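You operate a simulated robot arm through the tools that you are given. There is no shell and no other tool. Be economical: measure what you need, move in short steps, check, and stop when the job is done.

You are at the controls of a simulated robot arm. One attempt, no reset.

Task
Load the corner jig: both tubes home in their beds, each clamped.
Fine: long tube first, drilled ends to the corner.

The check looks at the end state, three seconds after you hand in, the way a careful person would. Anything else that was tipped, shoved, dropped, spilled or broken makes it a failure.

Robot
A 7-joint arm with a two-finger parallel gripper, fixed in place. Base frame: the origin is at the foot of the arm, x ahead of it, y to its left, z up; the work surface is at about z = 900. Units: mm, rad, N and s.
With the tool pointing down near the work surface it reaches from about 240 to 680 mm from the base axis. Its first joint turns from -1.152 to 1.152 rad. Payload 2.4 kg.
The TCP is the grasp point between the finger pads, 30 mm short of the fingertips. In the tool frame z runs along the fingers and y along their closing line. Largest opening 94 mm; finger width 28, thickness 10; the body of the gripper, 50 by 96 mm, starts 55 mm behind the TCP.
Orientation is that of the tool frame in the base frame, as a unit quaternion [x, y, z, w]. With the fingers straight down and closing along the base's y, the tool's x points along the base's -x, its y along +y and its z along -z.

Tools
- The arm moves only by the tool drive_tool. Its argument "plan" is a list of rows, each an object of numbers (a shift or turn left out is 0, a gripper value left out holds the last): "ax", "ay", "az": the turn, a rotation vector about the tool's x, y, z in rad; "x", "y", "z": the shift along the tool's x, y, z in mm; "gripper": the closure, from 0 (fully open) to 1 (shut). In form: [{"ax": .., "ay": .., "az": .., "x": .., "y": .., "z": .., "gripper": ..}, ...]. A call has 1 to 8 rows; each row shifts and turns the commanded pose from where the row before left it, along the tool's axes as they then stand. A row lasts 0.2 s, in which the tool goes at most 50 mm and 0.15 rad; a call with a longer step from one row to the next is refused whole, and so is a gripper value outside its range. A pose out of reach is approached as far as the arm can. The call stops where the force on the tool passes 40 N (or 10 N more than at its start, if that is more) or the arm is blocked; 0.2 s more then pass. Each finger travels about 153 mm/s and halts on what it meets, pressing with about 31 N; the grip force reading is that of the motor and also rises with nothing between the fingers. The clock runs only during rows and for 0.2 s after the last one: add rows that do not move to give the fingers time. It gives the time, the measured TCP pose, the force on the tool (base axes), the opening and the grip force at its end, in the units of the frame above (readings bear some noise).
- Cameras (640 x 400 px; columns grow to the right, rows downward): "scene" is fixed at [61.4, 516.7, 1434]; the picture's right is [-0.27, -0.96, 0.00], its down [-0.63, 0.18, -0.75] and it looks along [0.72, -0.20, -0.66] (base axes); focal length 336 px, centre (320, 200). "wrist" rides on the gripper at [76, 14, -102] in the tool frame; the picture's right is [-0.18, 0.98, 0.00], its down [-0.75, -0.14, -0.64] and it looks along [-0.63, -0.12, 0.77] (tool axes); focal length 243 px, centre (320, 200). There is no depth. A picture from a camera that has moved, and an enlarged one, comes with that camera's place and axes in the base frame and with its lens.
- grab_frame(camera): a new picture of that camera. No time passes.
- inspect(camera, box): a new picture of the part [left, top, right, bottom] of that camera's present view, enlarged. No time passes.
- sign_off(): hands the job in; it is judged then, once.

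Work in short steps. Places have to be worked out from the pictures, the camera data and where the tool is seen: move nearer, look again, correct. Check each grasp and each placing, and mend what went wrong. You have 120 turns and 68 pictures in all, those below and enlarged ones among them. Open the gripper and draw the arm clear of the work before you hand the job in, unless the task says otherwise; then end with one line.

The tools are called after "Emit:" as name(argument=value, ...) on one line, values as JSON. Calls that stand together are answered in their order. drive_tool: Moves the arm, as the interface text tells. Its arguments: {"type":"object","properties":{"plan":{"type":"array","items":{"type":"object","properties":{"ax":{"type":"number"},"ay":{"type":"number"},"az":{"type":"number"},"x":{"type":"number"},"y":{"type":"number"},"z":{"type":"number"},"gripper":{"type":"number"}}}}},"required":["plan"]} The other tools are called the same way: grab_frame (camera) takes a picture; inspect (camera, box) takes an enlarged picture of a part of a camera's view; sign_off () hands the job in.

At the start:

```text
t: 0.0
position: [356.6, 283.1, 1147.4]
orientation: [0.0, 1.0, 0.0, 0.0]
force: [-0.1, -0.2, -0.5]
finger_gap: 94.1
grasp_force: 0.1
```

scene: 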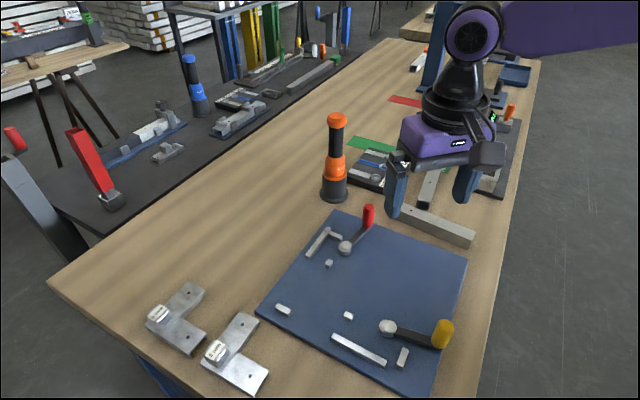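
wrist: 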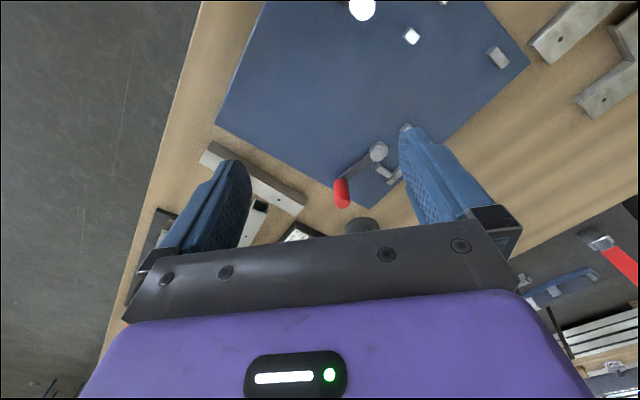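

I'll look at the jig and the tubes in more detail before moving.

Emit:
inspect(camera="scene", box=[250, 200, 490, 400])

Emit:
inspect(camera="scene", box=[320, 80, 540, 250])

Emit:
inspect(camera="wrist", box=[120, 0, 540, 270])

```text
2.00 times, centred on (370, 300) of scene
camera zoom: at [61.4, 516.7, 1434.0], right [-0.27, -0.96, 0.0], down [-0.63, 0.18, -0.75], along [0.72, -0.2, -0.66], focal length 673 px, centre (220, 0)
```

zoom: 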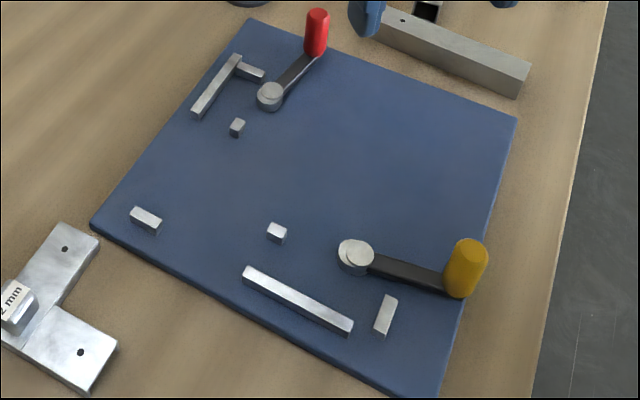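

```text
2.35 times, centred on (430, 165) of scene
camera zoom: at [61.4, 516.7, 1434.0], right [-0.27, -0.96, 0.0], down [-0.63, 0.18, -0.75], along [0.72, -0.2, -0.66], focal length 792 px, centre (61, 282)
```

zoom: 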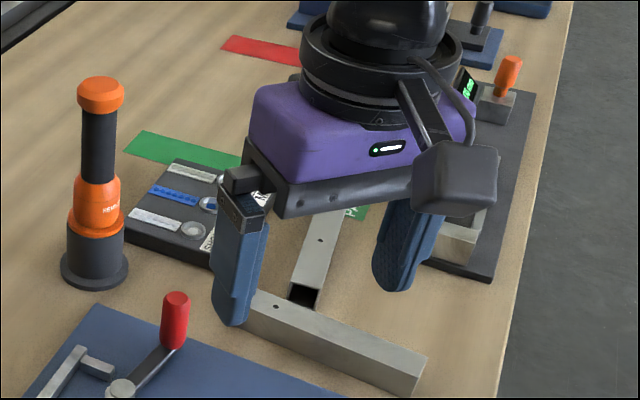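

```text
1.48 times, centred on (330, 135) of wrist
camera zoom: at [278.6, 297.0, 1249.5], right [0.18, 0.98, 0.0], down [0.75, -0.14, 0.64], along [0.63, -0.12, -0.77], focal length 359 px, centre (305, 296)
```

zoom: 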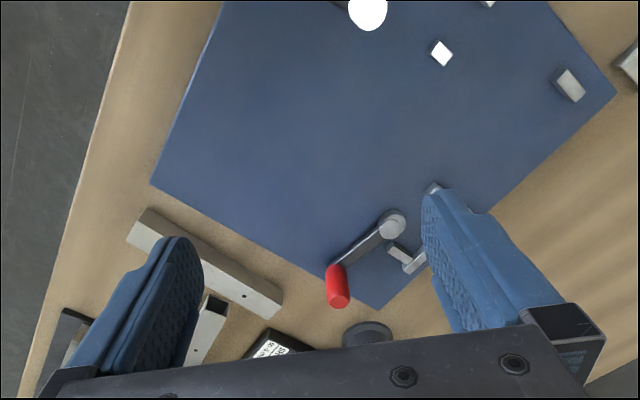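

The jig plate is about 290 mm square, turned 45°, centred near (386, 330). The tubes lie beyond it, near (430–530, 85–210). I'm moving sideways so the wrist camera sees the tubes.

Emit:
drive_tool(plan=[{"x": 9, "y": -45}, {"x": 9, "y": -45}, {"x": 8, "y": -43}])

Emit:
grab_frame(camera="wrist")

Emit:
grab_frame(camera="scene")

```text
t: 0.8
position: [330.5, 149.7, 1149.6]
orientation: [-0.001, 1.0, -0.001, 0.0]
force: [0.3, -0.2, -0.8]
finger_gap: 93.9
grasp_force: 0.0
```

```text
62 pictures are left
camera wrist: at [253.5, 163.9, 1251.6], right [0.18, 0.98, 0.0], down [0.75, -0.14, 0.64], along [0.63, -0.12, -0.77], focal length 243 px, centre (320, 200)
```

wrist: 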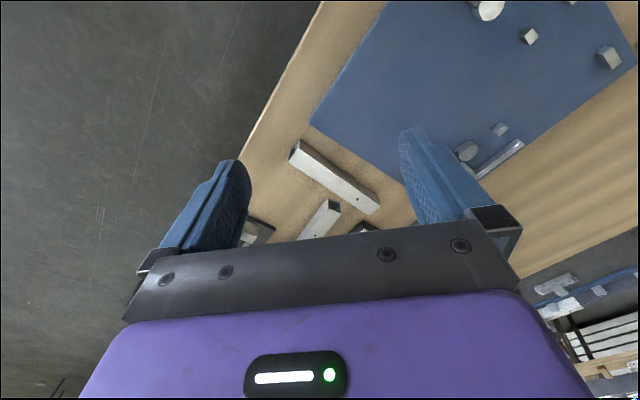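

```text
61 pictures are left
```

scene: 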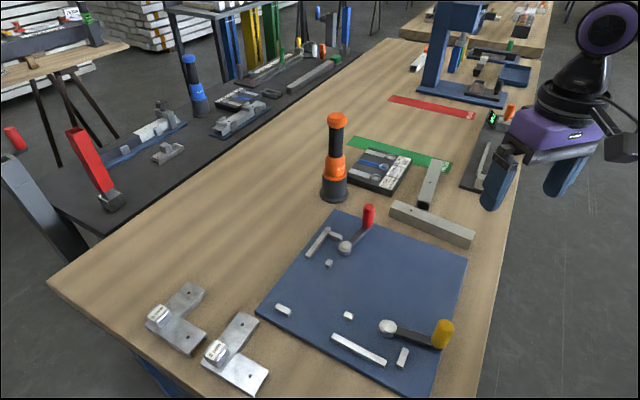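

Emit:
inspect(camera="scene", box=[320, 110, 520, 260])

Emit:
inspect(camera="scene", box=[360, 290, 480, 390])

Emit:
inspect(camera="scene", box=[290, 195, 410, 285])

```text
2.67 times, centred on (420, 185) of scene
camera zoom: at [61.4, 516.7, 1434.1], right [-0.27, -0.96, 0.0], down [-0.63, 0.18, -0.75], along [0.72, -0.2, -0.66], focal length 897 px, centre (53, 240)
```

zoom: 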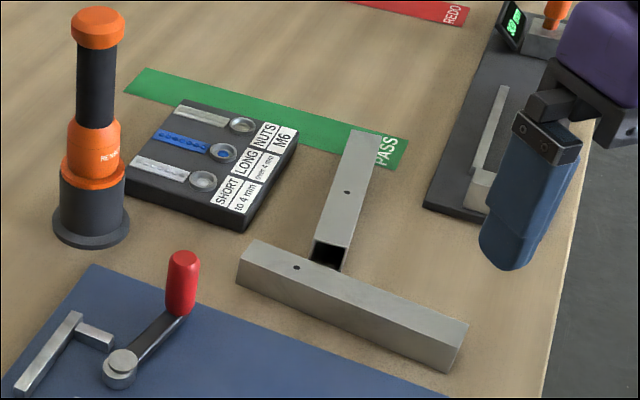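

```text
4.00 times, centred on (420, 340) of scene
camera zoom: at [61.4, 516.7, 1434.1], right [-0.27, -0.96, 0.0], down [-0.63, 0.18, -0.75], along [0.72, -0.2, -0.66], focal length 1346 px, centre (-80, -360)
```

zoom: 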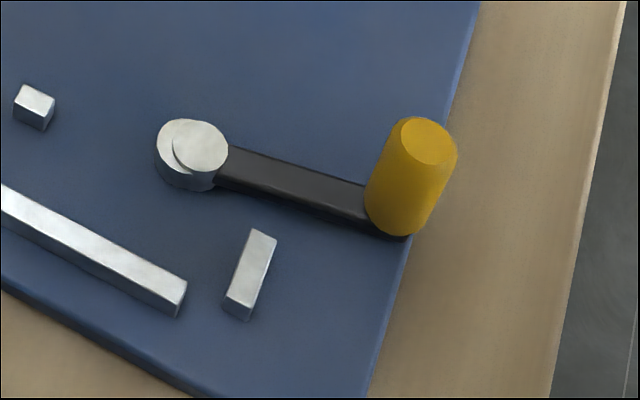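

```text
4.44 times, centred on (350, 240) of scene
camera zoom: at [61.4, 516.7, 1434.1], right [-0.27, -0.96, 0.0], down [-0.63, 0.18, -0.75], along [0.72, -0.2, -0.66], focal length 1496 px, centre (187, 22)
```

zoom: 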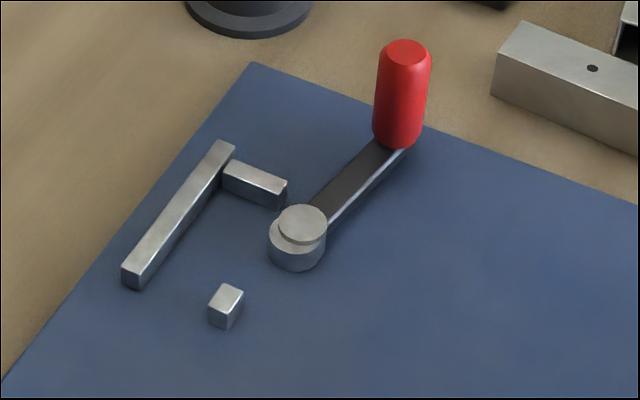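

T1 (nearer the jig) and T2 look similar in length, so I need closer views to tell which is long and which ends are drilled. I'm moving the wrist camera above them, well clear in height.

Emit:
drive_tool(plan=[{"x": -40, "y": -8, "z": 16}, {"x": -40, "y": -8, "z": 16}, {"x": -40, "y": -8, "z": 16}, {"x": -40, "y": -6, "z": 16}])

Emit:
grab_frame(camera="wrist")

```text
t: 1.8
position: [489.9, 120.5, 1083.9]
orientation: [0.0, 1.0, 0.0, 0.0]
force: [0.0, 0.2, 1.0]
finger_gap: 94.3
grasp_force: 0.1
```

```text
57 pictures are left
camera wrist: at [412.8, 133.6, 1186.2], right [0.18, 0.98, 0.0], down [0.75, -0.14, 0.64], along [0.63, -0.12, -0.77], focal length 243 px, centre (320, 200)
```

wrist: 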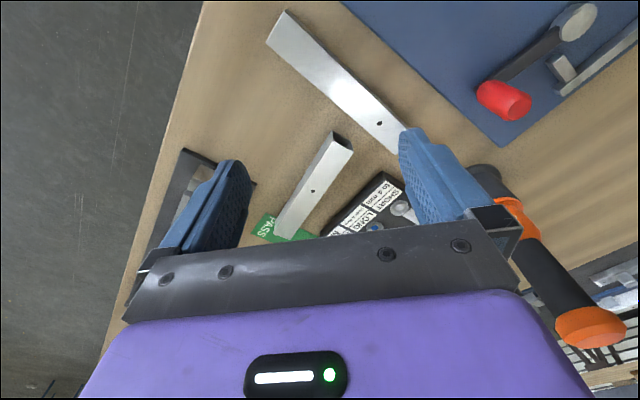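

Emit:
inspect(camera="wrist", box=[220, 0, 440, 250])

```text
1.60 times, centred on (330, 125) of wrist
camera zoom: at [412.8, 133.6, 1186.2], right [0.18, 0.98, 0.0], down [0.75, -0.14, 0.64], along [0.63, -0.12, -0.77], focal length 388 px, centre (304, 320)
```

zoom: 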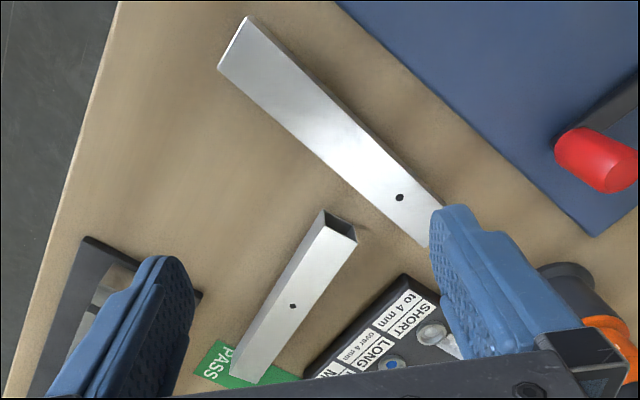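

T1's top hole is about 42 mm from its left end, and T2's is about 78 mm from its near (open) end. The two lengths measure close to each other, so I'm moving further out for a vertical look at T2.

Emit:
drive_tool(plan=[{"x": -37, "y": -14}, {"x": -37, "y": -14}, {"x": -36, "y": -13}])

Emit:
inspect(camera="wrist", box=[180, 0, 460, 240])

```text
t: 2.6
position: [600.5, 79.9, 1082.5]
orientation: [0.001, 1.0, 0.0, -0.001]
force: [-0.2, 0.0, 0.0]
finger_gap: 94.2
grasp_force: 0.1
```

```text
1.67 times, centred on (320, 120) of wrist
camera zoom: at [523.6, 93.3, 1185.0], right [0.18, 0.98, 0.0], down [0.75, -0.14, 0.64], along [0.63, -0.12, -0.77], focal length 404 px, centre (320, 333)
```

zoom: 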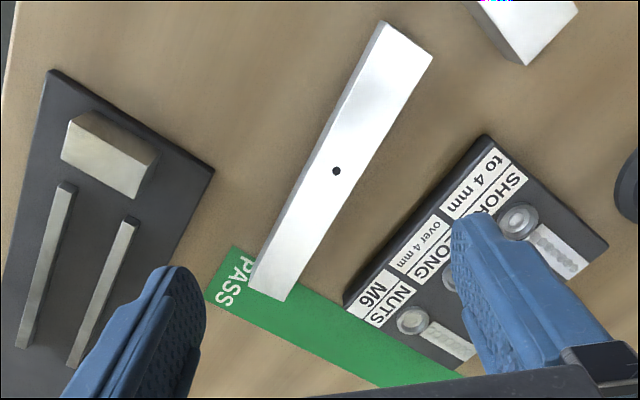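

T2 is about 180 long and 30 wide, with its hole about 75 mm from its near end. I'll measure T1 the same way.

Emit:
drive_tool(plan=[{"x": 40, "y": 30}, {"x": 40, "y": 30}, {"x": 40, "y": 30}])

Emit:
inspect(camera="wrist", box=[180, 0, 460, 240])

```text
t: 3.4
position: [479.3, 169.2, 1082.9]
orientation: [0.0, 1.0, 0.0, 0.0]
force: [0.4, -0.3, 0.5]
finger_gap: 94.1
grasp_force: 0.1
```

```text
1.67 times, centred on (320, 120) of wrist
camera zoom: at [401.8, 184.0, 1184.8], right [0.18, 0.98, 0.0], down [0.75, -0.14, 0.64], along [0.63, -0.12, -0.77], focal length 404 px, centre (320, 333)
```

zoom: 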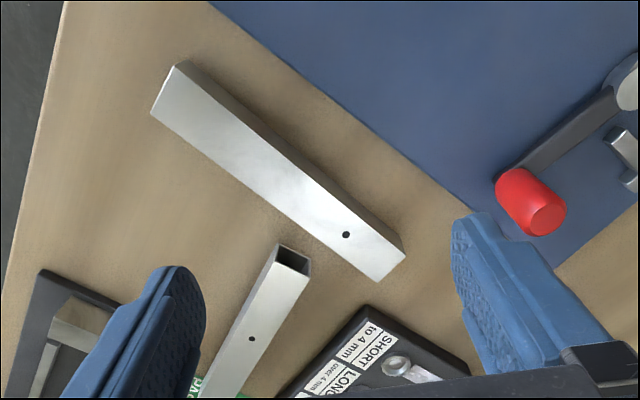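

T1 is about 178–180 long, with its hole about 42 mm from its plate-side left end. Next I need a vertical look at the jig beds.

Emit:
drive_tool(plan=[{"x": 28.7, "y": 36.2, "z": -11.2}, {"x": 28.7, "y": 36.2, "z": -11.2}, {"x": 28.7, "y": 36.2, "z": -11.2}, {"x": 28.7, "y": 36.2, "z": -11.2}, {"x": 28.7, "y": 36.2, "z": -11.2}, {"x": 28.7, "y": 36.2, "z": -11.2}])

Emit:
inspect(camera="wrist", box=[180, 0, 460, 200])

```text
t: 4.8
position: [306.9, 387.7, 1150.0]
orientation: [0.0, 1.0, 0.0, -0.001]
force: [0.4, 0.0, -0.6]
finger_gap: 93.7
grasp_force: 0.1
```

```text
2.00 times, centred on (320, 100) of wrist
camera zoom: at [231.0, 401.6, 1253.2], right [0.19, 0.98, 0.0], down [0.75, -0.14, 0.64], along [0.63, -0.12, -0.77], focal length 485 px, centre (320, 400)
```

zoom: 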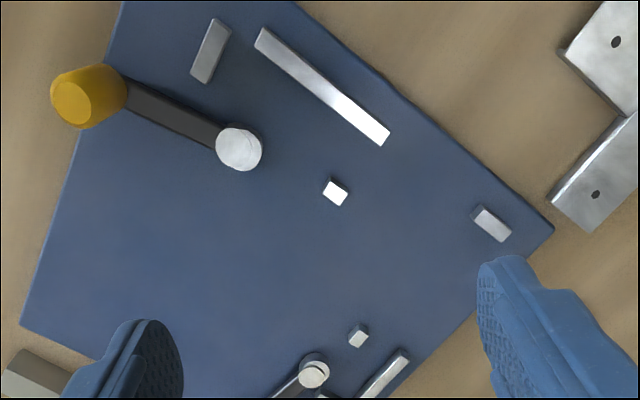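

The beds now read as follows. Bed 1 runs along the L–T edge between the corner block and its end stop, about 183 mm apart, so it's the through bed. Bed 2 runs along the L–B edge with its stop at the far end and butts against tube 1. To compare tube lengths with identical camera geometry, I'll hover aligned over T1 and then over T2.

Emit:
drive_tool(plan=[{"x": -22.2, "y": -37.9, "z": 9.6}, {"x": -22.2, "y": -37.9, "z": 9.6}, {"x": -22.2, "y": -37.9, "z": 9.6}, {"x": -22.2, "y": -37.9, "z": 9.6}, {"x": -22.2, "y": -37.9, "z": 9.6}, {"x": -22.2, "y": -37.9, "z": 9.6}, {"x": -22.2, "y": -37.9, "z": 9.6}])

Emit:
drive_tool(plan=[{"az": -0.14}, {"az": -0.14}, {"az": -0.14}, {"az": -0.14}, {"az": -0.14}])

Emit:
inspect(camera="wrist", box=[200, 0, 440, 200])

```text
t: 6.4
position: [462.7, 118.5, 1083.3]
orientation: [0.0, 1.0, 0.001, 0.0]
force: [0.9, 0.4, -0.1]
finger_gap: 93.9
grasp_force: 0.1
```

```text
t: 7.6
position: [463.2, 119.6, 1083.3]
orientation: [-0.345, 0.939, 0.0, 0.0]
force: [-0.4, 0.3, 0.3]
finger_gap: 93.8
grasp_force: 0.1
```

```text
2.00 times, centred on (320, 100) of wrist
camera zoom: at [394.8, 82.3, 1185.8], right [-0.49, 0.87, 0.0], down [0.67, 0.38, 0.64], along [0.56, 0.32, -0.77], focal length 485 px, centre (320, 400)
```

zoom: 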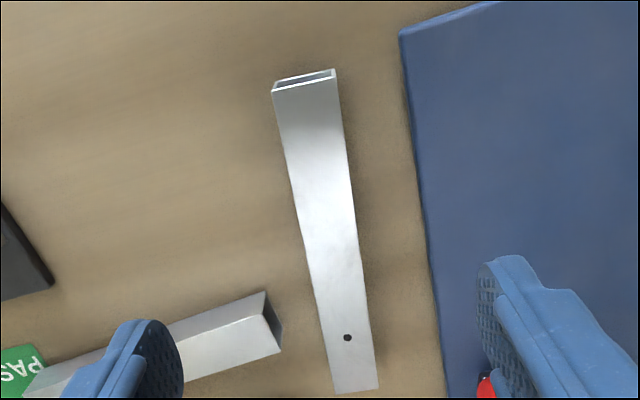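

T1 measures 176 mm on the z = 930 plane. Now the same geometry over T2.

Emit:
drive_tool(plan=[{"az": 0.14}, {"az": 0.14}, {"az": 0.14}, {"az": 0.14}, {"az": 0.14}, {"az": 0.14}, {"az": 0.14}, {"az": 0.14}])

Emit:
drive_tool(plan=[{"az": 0.137}, {"az": 0.137}, {"x": -35.8, "y": 22.1}, {"x": -35.8, "y": 22.1}, {"x": -35.8, "y": 22.1}])

Emit:
inspect(camera="wrist", box=[200, 0, 440, 200])

```text
t: 9.4
position: [461.8, 121.4, 1084.5]
orientation: [0.209, 0.978, 0.0, 0.0]
force: [-0.4, -0.7, -0.7]
finger_gap: 94.0
grasp_force: 0.1
```

```text
t: 10.6
position: [586.4, 103.8, 1082.1]
orientation: [0.34, 0.94, 0.0, -0.002]
force: [-0.4, -0.1, -0.8]
finger_gap: 94.1
grasp_force: 0.2
```

```text
2.00 times, centred on (320, 100) of wrist
camera zoom: at [537.4, 163.2, 1184.5], right [0.77, 0.64, 0.0], down [0.49, -0.59, 0.64], along [0.41, -0.49, -0.77], focal length 485 px, centre (320, 400)
```

zoom: 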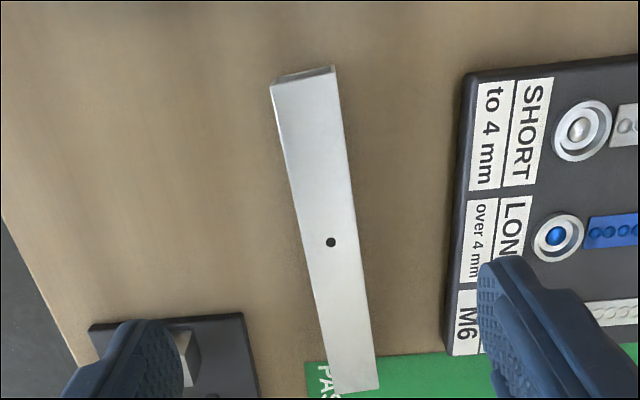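

The two look almost identical in length, so I'll zoom in on T2's ends for exact edges.

Emit:
inspect(camera="wrist", box=[320, 20, 384, 60])

Emit:
inspect(camera="wrist", box=[310, 165, 374, 205])

```text
10.00 times, centred on (352, 40) of wrist
camera zoom: at [537.4, 163.2, 1184.5], right [0.77, 0.64, 0.0], down [0.49, -0.59, 0.64], along [0.41, -0.49, -0.77], focal length 2426 px, centre (0, 1800)
```

zoom: 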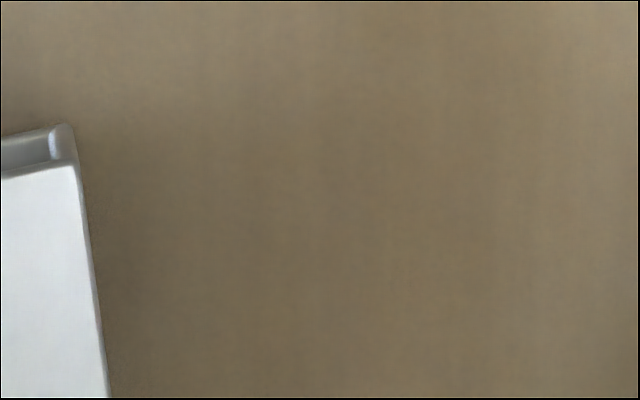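

```text
10.00 times, centred on (342, 185) of wrist
camera zoom: at [537.4, 163.2, 1184.5], right [0.77, 0.64, 0.0], down [0.49, -0.59, 0.64], along [0.41, -0.49, -0.77], focal length 2426 px, centre (100, 350)
```

zoom: 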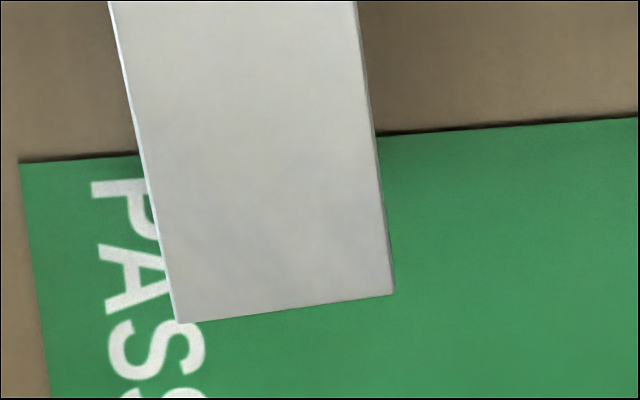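

T2 measures 178.0 × 28.8 on the z = 930 plane. I'm going back over T1 to measure it with the same zoom.

Emit:
drive_tool(plan=[{"x": 35.8, "y": -22.1}, {"x": 35.8, "y": -22.1}, {"x": 35.8, "y": -22.1}, {"az": -0.139}, {"az": -0.139}, {"az": -0.139}, {"az": -0.139}, {"az": -0.139}])

Emit:
drive_tool(plan=[{"az": -0.139}, {"az": -0.139}, {"az": -0.139}, {"az": -0.139}, {"az": -0.139}])

Emit:
inspect(camera="wrist", box=[280, 20, 344, 60])

Emit:
inspect(camera="wrist", box=[310, 165, 374, 205])

```text
t: 12.4
position: [461.9, 121.7, 1083.4]
orientation: [-0.002, 1.0, 0.0, 0.0]
force: [0.8, -0.5, 0.0]
finger_gap: 93.8
grasp_force: 0.1
```

```text
t: 13.6
position: [462.1, 122.5, 1082.9]
orientation: [-0.342, 0.94, 0.0, 0.0]
force: [0.4, -0.1, -0.2]
finger_gap: 94.0
grasp_force: 0.0
```

```text
10.00 times, centred on (312, 40) of wrist
camera zoom: at [394.1, 83.4, 1185.1], right [-0.49, 0.87, 0.0], down [0.67, 0.38, 0.64], along [0.56, 0.32, -0.77], focal length 2426 px, centre (400, 1800)
```

zoom: 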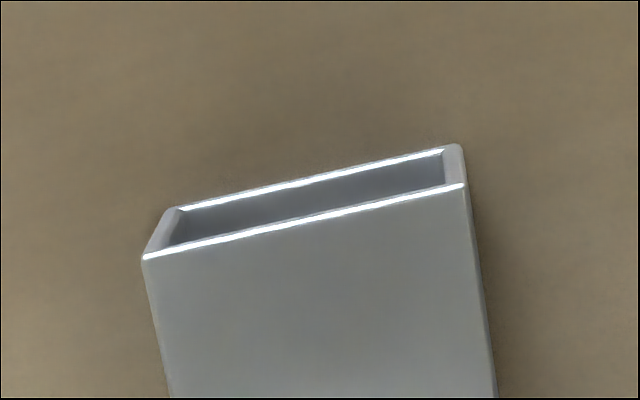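

```text
10.00 times, centred on (342, 185) of wrist
camera zoom: at [394.1, 83.4, 1185.1], right [-0.49, 0.87, 0.0], down [0.67, 0.38, 0.64], along [0.56, 0.32, -0.77], focal length 2426 px, centre (100, 350)
```

zoom: 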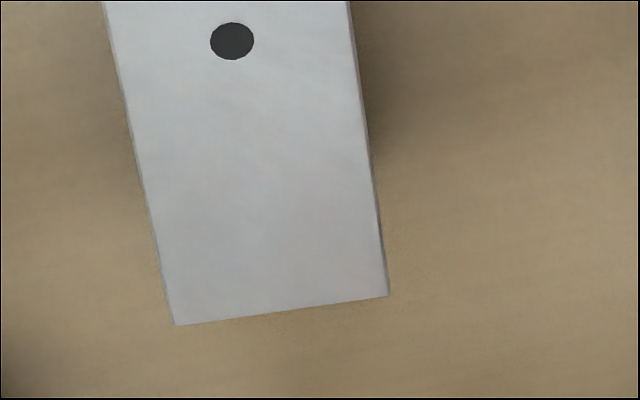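

The lengths agree to about 0.6 mm, with T2 slightly longer both times (178.0 vs 177.4). The hole offsets are 75 and 43 mm. They differ by about one tube width, so T2 is the through tube for the corner-to-stop bed 1 and T1 is the butt tube for bed 2. I'll fetch T2 first: rotate back and position over its centre at about (617.7, 77.8).

Emit:
drive_tool(plan=[{"az": 0.139}, {"az": 0.139}, {"az": 0.139}, {"az": 0.139}, {"az": 0.139}, {"az": 0.139}, {"az": 0.139}, {"az": 0.139}])

Emit:
drive_tool(plan=[{"az": 0.139}, {"az": 0.139}, {"x": -37, "y": 16.3}, {"x": -37, "y": 16.3}, {"x": -37, "y": 16.3}, {"x": -37, "y": 16.3}])

```text
t: 15.4
position: [462.4, 121.1, 1083.4]
orientation: [0.208, 0.978, 0.001, 0.0]
force: [-0.3, -0.2, -0.1]
finger_gap: 94.0
grasp_force: 0.1
```

```text
t: 16.8
position: [620.3, 77.0, 1084.0]
orientation: [0.34, 0.941, -0.001, -0.002]
force: [0.3, 0.0, -0.2]
finger_gap: 93.9
grasp_force: 0.0
```

I'm at (620.3, 77.0), so a small correction, then I'll descend partway with the fingers open and check.

Emit:
drive_tool(plan=[{"x": 2.5, "y": -1, "z": 40}, {"z": 40}, {"z": 25}])

Emit:
grab_frame(camera="wrist")

```text
t: 17.6
position: [614.8, 77.3, 977.7]
orientation: [0.339, 0.941, 0.0, 0.0]
force: [-0.8, 0.3, -0.5]
finger_gap: 94.0
grasp_force: 0.0
```

```text
46 pictures are left
camera wrist: at [564.6, 136.7, 1081.4], right [0.77, 0.64, 0.0], down [0.49, -0.59, 0.64], along [0.41, -0.49, -0.77], focal length 243 px, centre (320, 200)
```

wrist: 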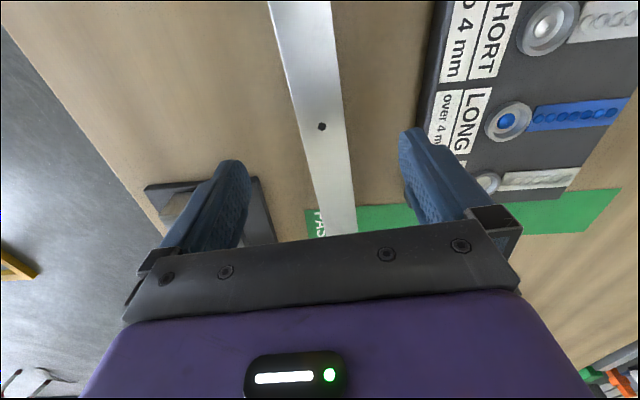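

The tube is centred between the fingers, and the clearance to the gauge base and screw box is adequate once the opening is reduced. Narrow a little, descend to z≈940, and close.

Emit:
drive_tool(plan=[{"gripper": 0.35}, {"z": 20}, {"z": 17.5}, {}])

Emit:
drive_tool(plan=[{"gripper": 0.6}, {"gripper": 0.8}, {"gripper": 0.8}, {}])

```text
t: 18.6
position: [613.6, 76.7, 942.0]
orientation: [0.34, 0.94, 0.0, 0.0]
force: [0.4, -0.6, 0.3]
finger_gap: 61.3
grasp_force: 0.0
```

```text
t: 19.6
position: [614.5, 77.1, 941.1]
orientation: [0.34, 0.941, 0.0, 0.0]
force: [-0.5, -0.6, 0.4]
finger_gap: 29.2
grasp_force: 31.4
```

Gripped: gap 29.2, force 31 N. Lifting straight up.

Emit:
drive_tool(plan=[{"z": -20, "gripper": 1}, {"z": -40}, {"z": -40}, {"z": -20}])

Emit:
grab_frame(camera="wrist")

```text
t: 20.6
position: [615.6, 77.5, 1061.2]
orientation: [0.341, 0.94, 0.0, 0.0]
force: [0.2, -0.2, -1.0]
finger_gap: 29.7
grasp_force: 30.8
```

```text
45 pictures are left
camera wrist: at [567.0, 136.0, 1163.1], right [0.77, 0.64, 0.0], down [0.49, -0.59, 0.64], along [0.41, -0.49, -0.77], focal length 243 px, centre (320, 200)
```

wrist: 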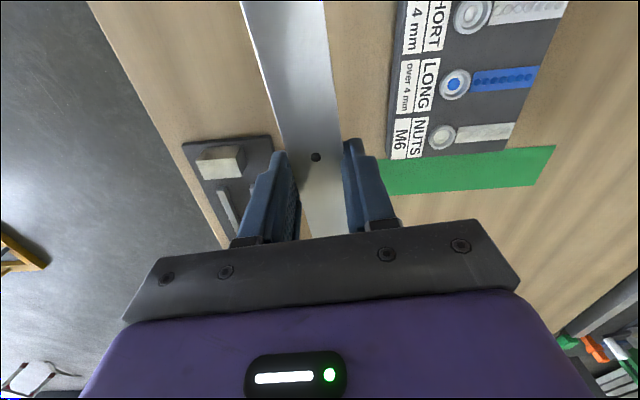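

T2 is held securely. I'm carrying it at z≈1061 to hover over bed 1, near (439, 427), and adding the 5° yaw.

Emit:
drive_tool(plan=[{"x": 44.9, "y": 19.6}, {"x": 44.9, "y": 19.6}, {"x": 44.9, "y": 19.6}, {"x": 44.9, "y": 19.6}, {"x": 44.9, "y": 19.6}, {"x": 44.9, "y": 19.6}, {"x": 44.9, "y": 19.6}, {"x": 44.7, "y": 19.3}])

Emit:
drive_tool(plan=[{"az": 0.087}, {}])

Emit:
grab_frame(camera="wrist")

Emit:
grab_frame(camera="scene")

```text
t: 22.4
position: [440.7, 424.5, 1061.1]
orientation: [0.341, 0.94, 0.0, 0.0]
force: [-0.3, -0.4, -1.9]
finger_gap: 29.3
grasp_force: 31.1
```

```text
t: 23.0
position: [440.4, 426.4, 1061.5]
orientation: [0.381, 0.925, 0.0, 0.0]
force: [0.2, -0.2, -0.5]
finger_gap: 29.2
grasp_force: 31.2
```

```text
44 pictures are left
camera wrist: at [396.7, 489.7, 1163.3], right [0.82, 0.57, 0.0], down [0.44, -0.63, 0.64], along [0.36, -0.53, -0.77], focal length 243 px, centre (320, 200)
```

wrist: 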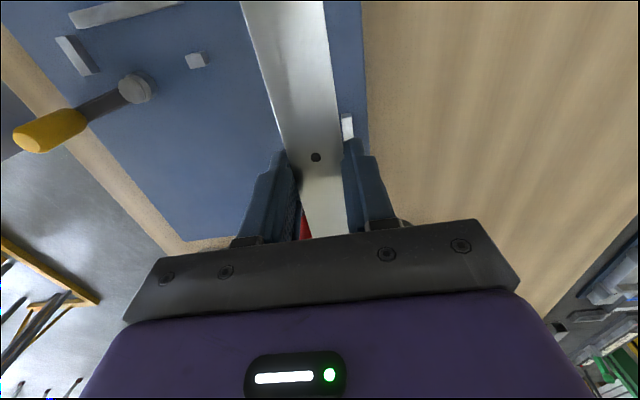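

```text
43 pictures are left
```

scene: 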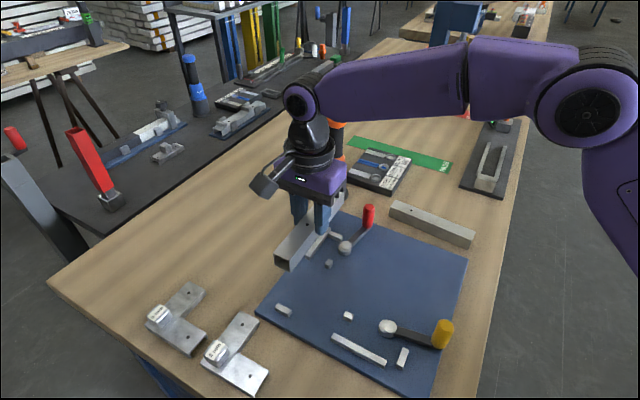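

The bar of bed 1 shows just right of the tube. I'm zooming in to get its place in the tool frame.

Emit:
inspect(camera="wrist", box=[250, 0, 410, 160])

Emit:
inspect(camera="scene", box=[250, 180, 390, 330])

```text
2.50 times, centred on (330, 80) of wrist
camera zoom: at [396.7, 489.7, 1163.3], right [0.82, 0.57, 0.0], down [0.44, -0.63, 0.64], along [0.36, -0.53, -0.77], focal length 606 px, centre (295, 500)
```

zoom: 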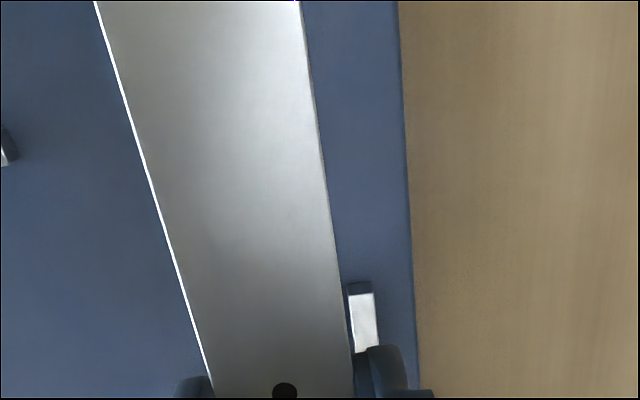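

```text
2.67 times, centred on (320, 255) of scene
camera zoom: at [61.4, 516.7, 1434.0], right [-0.27, -0.96, 0.0], down [-0.63, 0.18, -0.75], along [0.72, -0.2, -0.66], focal length 897 px, centre (320, 53)
```

zoom: 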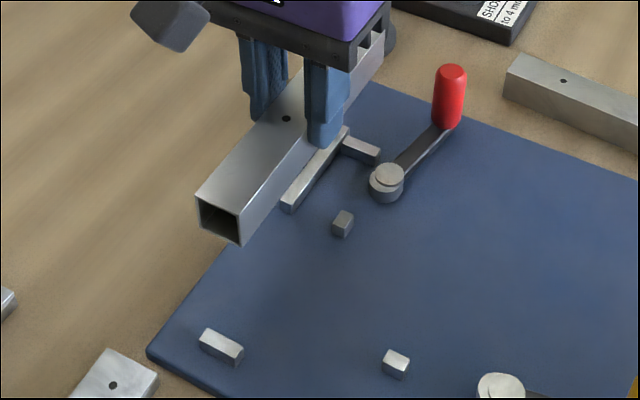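

In the tool frame the bar face sits at about y = 17 and the tube's right edge at 14.8, so a 1 mm shift is about right. My bed-centre estimate also calls for +3 mm along the tube. I'll lower to about 20 mm above the plate and check the end clearance in the scene view.

Emit:
drive_tool(plan=[{"x": 3, "y": 1, "az": 0.005, "z": 20}, {"z": 30}, {"z": 30}, {}])

Emit:
inspect(camera="scene", box=[270, 210, 370, 320])

Emit:
inspect(camera="wrist", box=[250, 0, 410, 160])

```text
t: 24.0
position: [438.4, 429.8, 982.0]
orientation: [0.382, 0.924, 0.0, -0.001]
force: [0.1, 0.7, -0.7]
finger_gap: 29.4
grasp_force: 30.8
```

```text
3.64 times, centred on (320, 265) of scene
camera zoom: at [61.4, 516.7, 1434.0], right [-0.27, -0.96, 0.0], down [-0.63, 0.18, -0.75], along [0.72, -0.2, -0.66], focal length 1224 px, centre (320, -36)
```

zoom: 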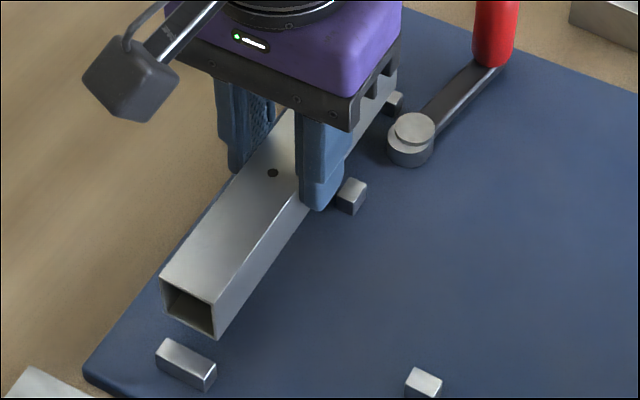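

```text
2.50 times, centred on (330, 80) of wrist
camera zoom: at [395.0, 492.9, 1083.8], right [0.83, 0.56, 0.0], down [0.43, -0.63, 0.64], along [0.36, -0.53, -0.77], focal length 606 px, centre (295, 500)
```

zoom: 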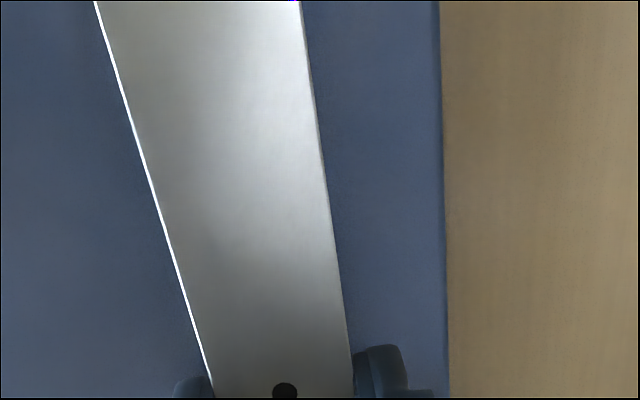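

Tube end sits at q≈-78, right at the corner block's face. My estimated window is -78.2 to 103.5, so I shift 1 mm back and 0.8 mm inward, then lower gently and watch the force.

Emit:
drive_tool(plan=[{"x": -1.2, "y": -0.8, "z": 5}, {"z": 5}, {"z": 5}, {"z": 3}])

Emit:
inspect(camera="scene", box=[270, 210, 370, 320])

```text
t: 25.0
position: [438.2, 428.8, 965.0]
orientation: [0.383, 0.924, 0.001, 0.001]
force: [-3.6, -4.4, 21.4]
finger_gap: 29.1
grasp_force: 31.3
```

```text
3.64 times, centred on (320, 265) of scene
camera zoom: at [61.0, 516.3, 1434.2], right [-0.27, -0.96, 0.0], down [-0.63, 0.18, -0.75], along [0.73, -0.2, -0.66], focal length 1224 px, centre (320, -36)
```

zoom: 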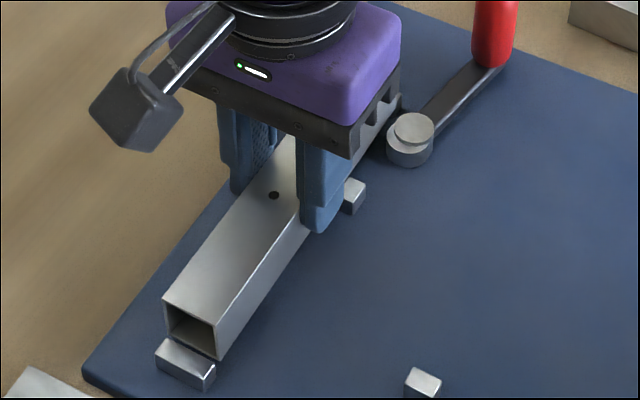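

It made contact with the tube bottom at about 924, still at locator-top height. The side force is toward tool -y, so it's catching the bar. I'll lift slightly, shift inward 1.5 mm and retry.

Emit:
drive_tool(plan=[{"z": -4}, {"y": -1.5}, {"z": 3}, {"z": 3}, {"z": 3}, {"z": 3}])

```text
t: 26.4
position: [437.9, 428.5, 957.9]
orientation: [0.383, 0.924, 0.003, 0.001]
force: [-5.6, -1.3, 36.1]
finger_gap: 29.5
grasp_force: 31.0
```

Emit:
inspect(camera="scene", box=[270, 210, 370, 320])

Emit:
inspect(camera="wrist", box=[250, 0, 410, 160])

```text
3.64 times, centred on (320, 265) of scene
camera zoom: at [60.7, 516.2, 1434.3], right [-0.27, -0.96, 0.0], down [-0.63, 0.18, -0.75], along [0.73, -0.2, -0.66], focal length 1224 px, centre (320, -36)
```

zoom: 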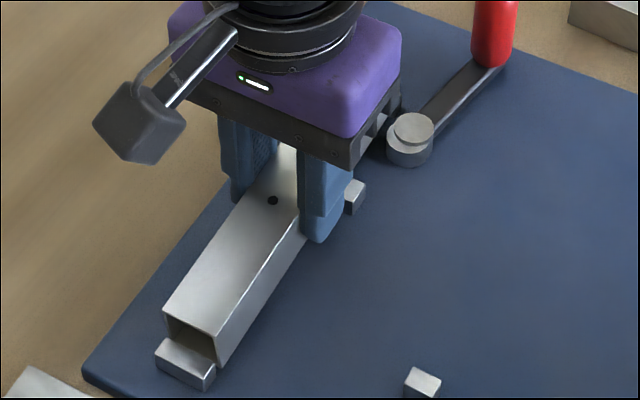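

```text
2.50 times, centred on (330, 80) of wrist
camera zoom: at [393.4, 491.9, 1059.7], right [0.83, 0.56, 0.01], down [0.43, -0.64, 0.64], along [0.37, -0.53, -0.77], focal length 606 px, centre (295, 500)
```

zoom: 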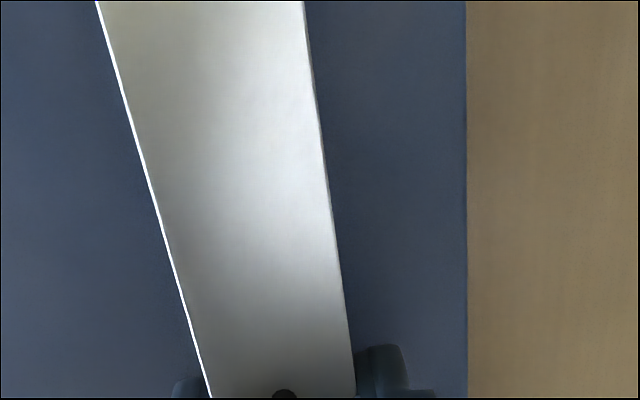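

The tube is partly into the bed, with its bottom at about 917 and the plate at about 910. It still has a -y side force and a small +x force, so I'll back off, ease another 1 mm inward and a touch toward the corner, and press again.

Emit:
drive_tool(plan=[{"z": -3}, {"y": -1, "x": 0.6}, {"z": 2}, {"z": 2}, {"z": 2}, {"z": 2}])

```text
t: 27.6
position: [438.5, 428.9, 956.3]
orientation: [0.383, 0.924, 0.003, 0.002]
force: [-0.3, -1.5, 6.6]
finger_gap: 29.5
grasp_force: 30.7
stopped in row 5: the force on the tool passed its limit (the readings are from after the stop); the commanded pose is now the measured one
```

The pose tilt and forces show the tube still catching on its +y (bar) side, about 5 mm above seat. I'll lift out of contact and read the pose cleanly before the next correction.

Emit:
drive_tool(plan=[{"z": -10}, {}, {}])

Emit:
inspect(camera="wrist", box=[280, 90, 400, 210])

```text
t: 28.4
position: [437.5, 428.1, 967.6]
orientation: [0.383, 0.924, 0.003, 0.001]
force: [0.3, 0.1, -1.1]
finger_gap: 29.5
grasp_force: 31.2
```

```text
3.33 times, centred on (340, 150) of wrist
camera zoom: at [393.0, 491.5, 1068.8], right [0.83, 0.56, 0.01], down [0.43, -0.64, 0.64], along [0.37, -0.53, -0.77], focal length 809 px, centre (253, 367)
```

zoom: 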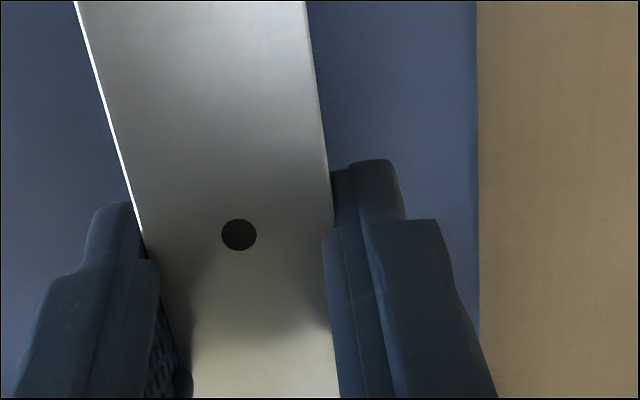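

The tube slid about 1.5 mm in the hand along its length, so the corner lead-in is centring it. I'll remove the small roll and lower again from y≈612.0.

Emit:
drive_tool(plan=[{"ax": 0.007, "y": -0.5}, {"z": 4}, {"z": 3}, {"z": 2}, {"z": 2}, {"z": 2}, {"z": 2}])

```text
t: 29.9
position: [438.0, 428.7, 957.0]
orientation: [0.383, 0.924, 0.001, 0.002]
force: [-1.6, -0.4, 5.7]
finger_gap: 29.4
grasp_force: 30.9
stopped in row 7: the force on the tool passed its limit (the readings are from after the stop); the commanded pose is now the measured one
```

It stops at the same height (~956.5) each time, so it may actually be seated on the plate. I'm zooming closely to check.

Emit:
inspect(camera="scene", box=[305, 285, 345, 320])

Emit:
inspect(camera="scene", box=[335, 225, 385, 270])

```text
11.43 times, centred on (325, 302) of scene
camera zoom: at [61.3, 516.6, 1434.1], right [-0.27, -0.96, 0.0], down [-0.63, 0.18, -0.75], along [0.72, -0.2, -0.66], focal length 3846 px, centre (263, -971)
```

zoom: 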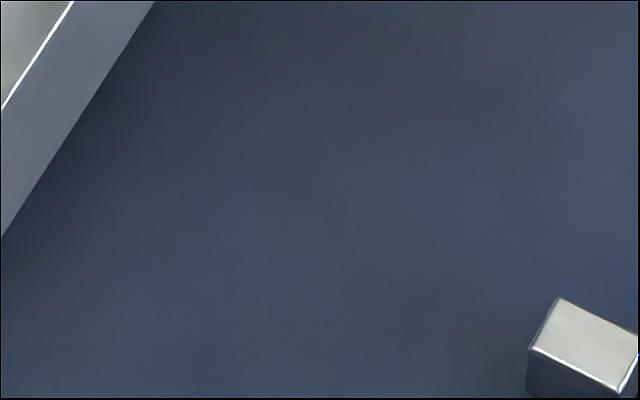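

```text
8.89 times, centred on (360, 248) of scene
camera zoom: at [61.3, 516.6, 1434.1], right [-0.27, -0.96, 0.0], down [-0.63, 0.18, -0.75], along [0.72, -0.2, -0.66], focal length 2991 px, centre (-36, -222)
```

zoom: 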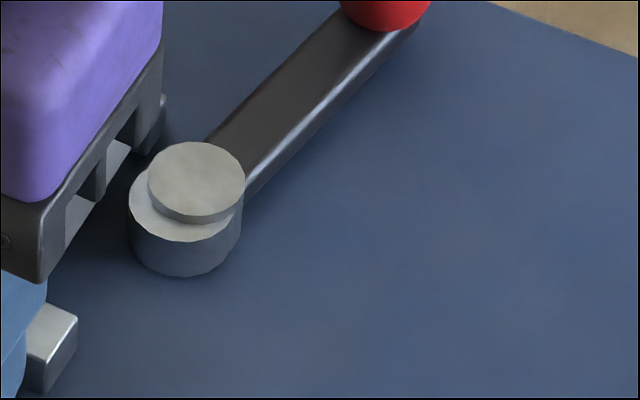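

Emit:
inspect(camera="scene", box=[268, 288, 312, 322])

```text
11.76 times, centred on (290, 305) of scene
camera zoom: at [61.3, 516.6, 1434.1], right [-0.27, -0.96, 0.0], down [-0.63, 0.18, -0.75], along [0.72, -0.2, -0.66], focal length 3959 px, centre (673, -1035)
```

zoom: 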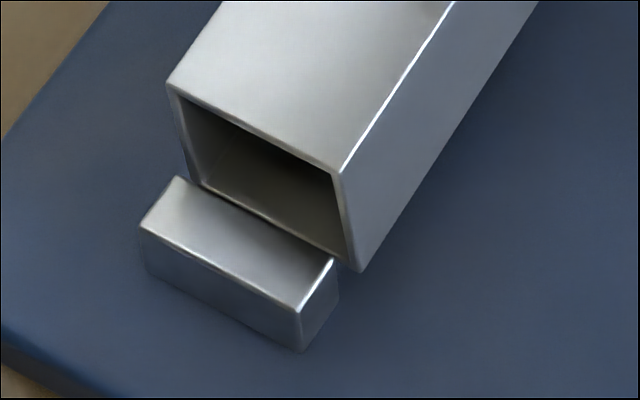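

The tube end sits at q≈-76, so its far end (≈104) probably rides on end stop 1 (≈102–103.5). The earlier +x force fits that. I'll lift, shift 1.5 mm toward the corner, and lower again with a light press.

Emit:
drive_tool(plan=[{"z": -5}, {"x": 1.5}, {"z": 3}, {"z": 2}, {"z": 1}, {"z": 1}])

```text
t: 31.3
position: [436.0, 428.8, 957.6]
orientation: [0.384, 0.923, 0.003, 0.003]
force: [-6.8, -5.2, 33.7]
finger_gap: 29.6
grasp_force: 31.2
```

The contact is on the +y side, but the cause is unclear. I'll probe: raise 2 mm so the tube's bottom is still below the locator tops, then push gently toward the corner to feel the corner block.

Emit:
drive_tool(plan=[{"z": -3.5}, {"ax": 0.007}, {}])

Emit:
drive_tool(plan=[{"x": 1}, {"x": 1}, {"x": 1}, {}])

```text
t: 32.1
position: [437.0, 428.1, 957.4]
orientation: [0.384, 0.924, -0.003, 0.0]
force: [0.1, 2.4, 3.4]
finger_gap: 29.7
grasp_force: 30.8
```

```text
t: 33.1
position: [436.3, 430.9, 959.4]
orientation: [0.384, 0.923, -0.004, 0.001]
force: [3.9, -6.3, -1.9]
finger_gap: 29.6
grasp_force: 30.6
```

The corner block is felt (7 N pushing back) with the tool at q≈7.3, so the tube end is at about -79. I'll relax 0.5 mm and lower from here.

Emit:
drive_tool(plan=[{"x": -0.6, "ax": -0.006}, {"z": 1.5}, {"z": 1.5}, {"z": 1.5}])

```text
t: 34.1
position: [438.0, 431.3, 955.4]
orientation: [0.385, 0.923, 0.003, 0.003]
force: [12.2, -10.2, 5.5]
finger_gap: 29.6
grasp_force: 31.0
```

It is now going lower with little vertical force, but 16 N pushes back along the tube. I'll relax 0.8 mm away from the corner and continue down.

Emit:
drive_tool(plan=[{"x": -0.8}, {"z": 1.5}, {"z": 1.5}, {"z": 1.5}])

```text
t: 35.1
position: [436.4, 430.5, 950.7]
orientation: [0.384, 0.923, 0.002, 0.002]
force: [15.6, -5.6, 11.2]
finger_gap: 29.3
grasp_force: 30.8
```

Now at 950.7 (bottom ≈ 910), which is the expected plate level. One more small press to confirm, easing the axial load.

Emit:
drive_tool(plan=[{"x": -0.6}, {"z": 1}, {"z": 1}])

Emit:
inspect(camera="scene", box=[268, 230, 368, 322])

```text
t: 35.9
position: [437.4, 431.0, 948.8]
orientation: [0.384, 0.923, 0.003, 0.001]
force: [13.4, 0.2, 13.2]
finger_gap: 29.4
grasp_force: 31.0
```

```text
4.35 times, centred on (318, 276) of scene
camera zoom: at [61.6, 516.5, 1434.1], right [-0.27, -0.96, 0.0], down [-0.63, 0.18, -0.75], along [0.72, -0.2, -0.66], focal length 1463 px, centre (329, -130)
```

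zoom: 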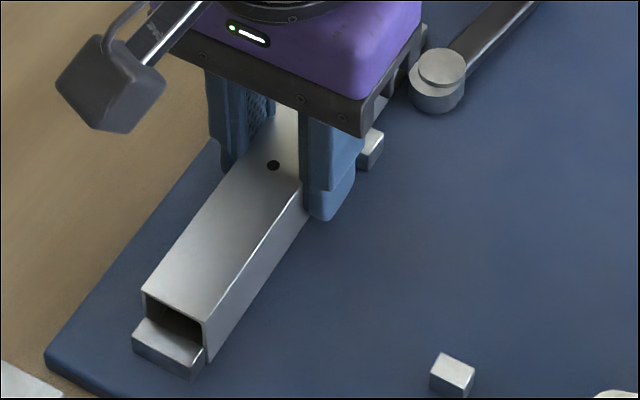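

Deeper still: the block now hides the lower opening. Small relief in y, then continue down until a firm floor is felt.

Emit:
drive_tool(plan=[{"y": 0.6, "x": -0.3}, {"z": 1}, {"z": 1}, {"z": 1}])

```text
t: 36.9
position: [436.2, 431.1, 946.4]
orientation: [0.383, 0.924, 0.002, 0.001]
force: [1.8, -3.2, 31.3]
finger_gap: 29.4
grasp_force: 30.7
```

Emit:
inspect(camera="scene", box=[268, 288, 312, 322])

Emit:
inspect(camera="wrist", box=[250, 40, 410, 200])

```text
11.76 times, centred on (290, 305) of scene
camera zoom: at [61.0, 516.1, 1434.3], right [-0.27, -0.96, 0.0], down [-0.63, 0.18, -0.75], along [0.73, -0.2, -0.66], focal length 3959 px, centre (673, -1035)
```

zoom: 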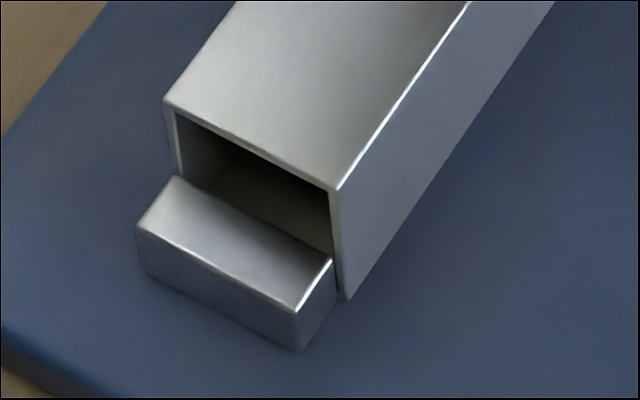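

```text
2.50 times, centred on (330, 120) of wrist
camera zoom: at [392.1, 493.9, 1048.8], right [0.83, 0.56, 0.01], down [0.43, -0.63, 0.64], along [0.37, -0.53, -0.77], focal length 606 px, centre (295, 400)
```

zoom: 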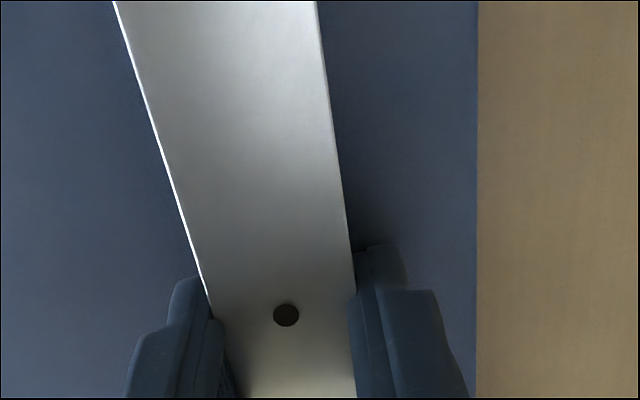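

The tube's bottom corner now meets the plate right at the block base, so T2 is seated with its drilled end at the corner. I'll relieve the press, open partially, and lift off.

Emit:
drive_tool(plan=[{"z": -1.2}, {"gripper": 0.8}, {"gripper": 0.55}, {"gripper": 0.45}, {}])

Emit:
drive_tool(plan=[{"z": -10}, {"z": -30}, {"z": -40}, {"z": -40}])

Emit:
inspect(camera="wrist", box=[180, 0, 460, 240])

Emit:
inspect(camera="scene", box=[260, 195, 400, 325])

```text
t: 38.1
position: [435.1, 429.1, 944.5]
orientation: [0.384, 0.924, -0.002, 0.001]
force: [0.3, -0.3, -0.3]
finger_gap: 51.8
grasp_force: 0.0
```

```text
t: 39.1
position: [436.1, 431.2, 1067.9]
orientation: [0.383, 0.924, 0.001, 0.001]
force: [0.0, -0.1, 0.2]
finger_gap: 51.8
grasp_force: 0.1
```

```text
1.67 times, centred on (320, 120) of wrist
camera zoom: at [392.2, 494.0, 1169.2], right [0.83, 0.56, 0.0], down [0.43, -0.63, 0.64], along [0.36, -0.53, -0.77], focal length 404 px, centre (320, 333)
```

zoom: 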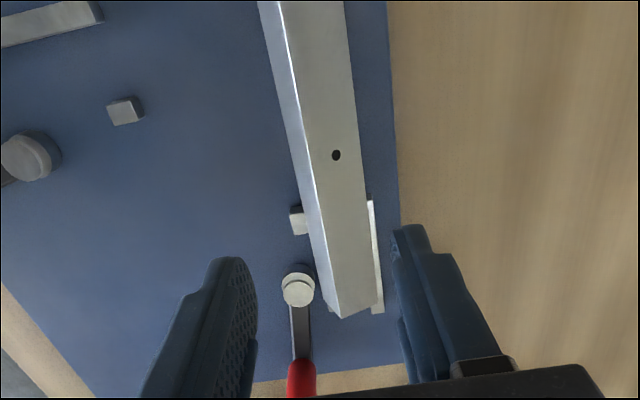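

```text
3.08 times, centred on (330, 260) of scene
camera zoom: at [61.4, 516.7, 1434.1], right [-0.27, -0.96, 0.0], down [-0.63, 0.18, -0.75], along [0.72, -0.2, -0.66], focal length 1036 px, centre (289, 15)
```

zoom: 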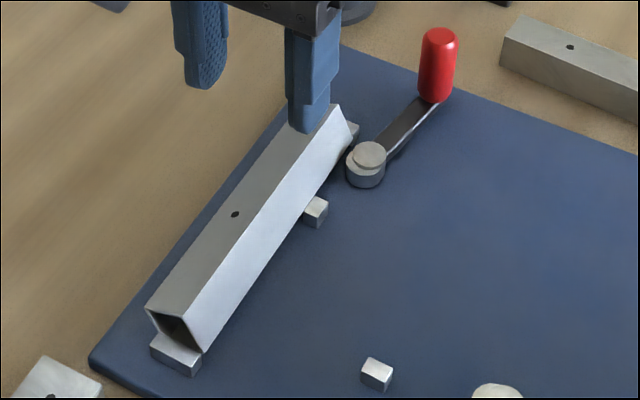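

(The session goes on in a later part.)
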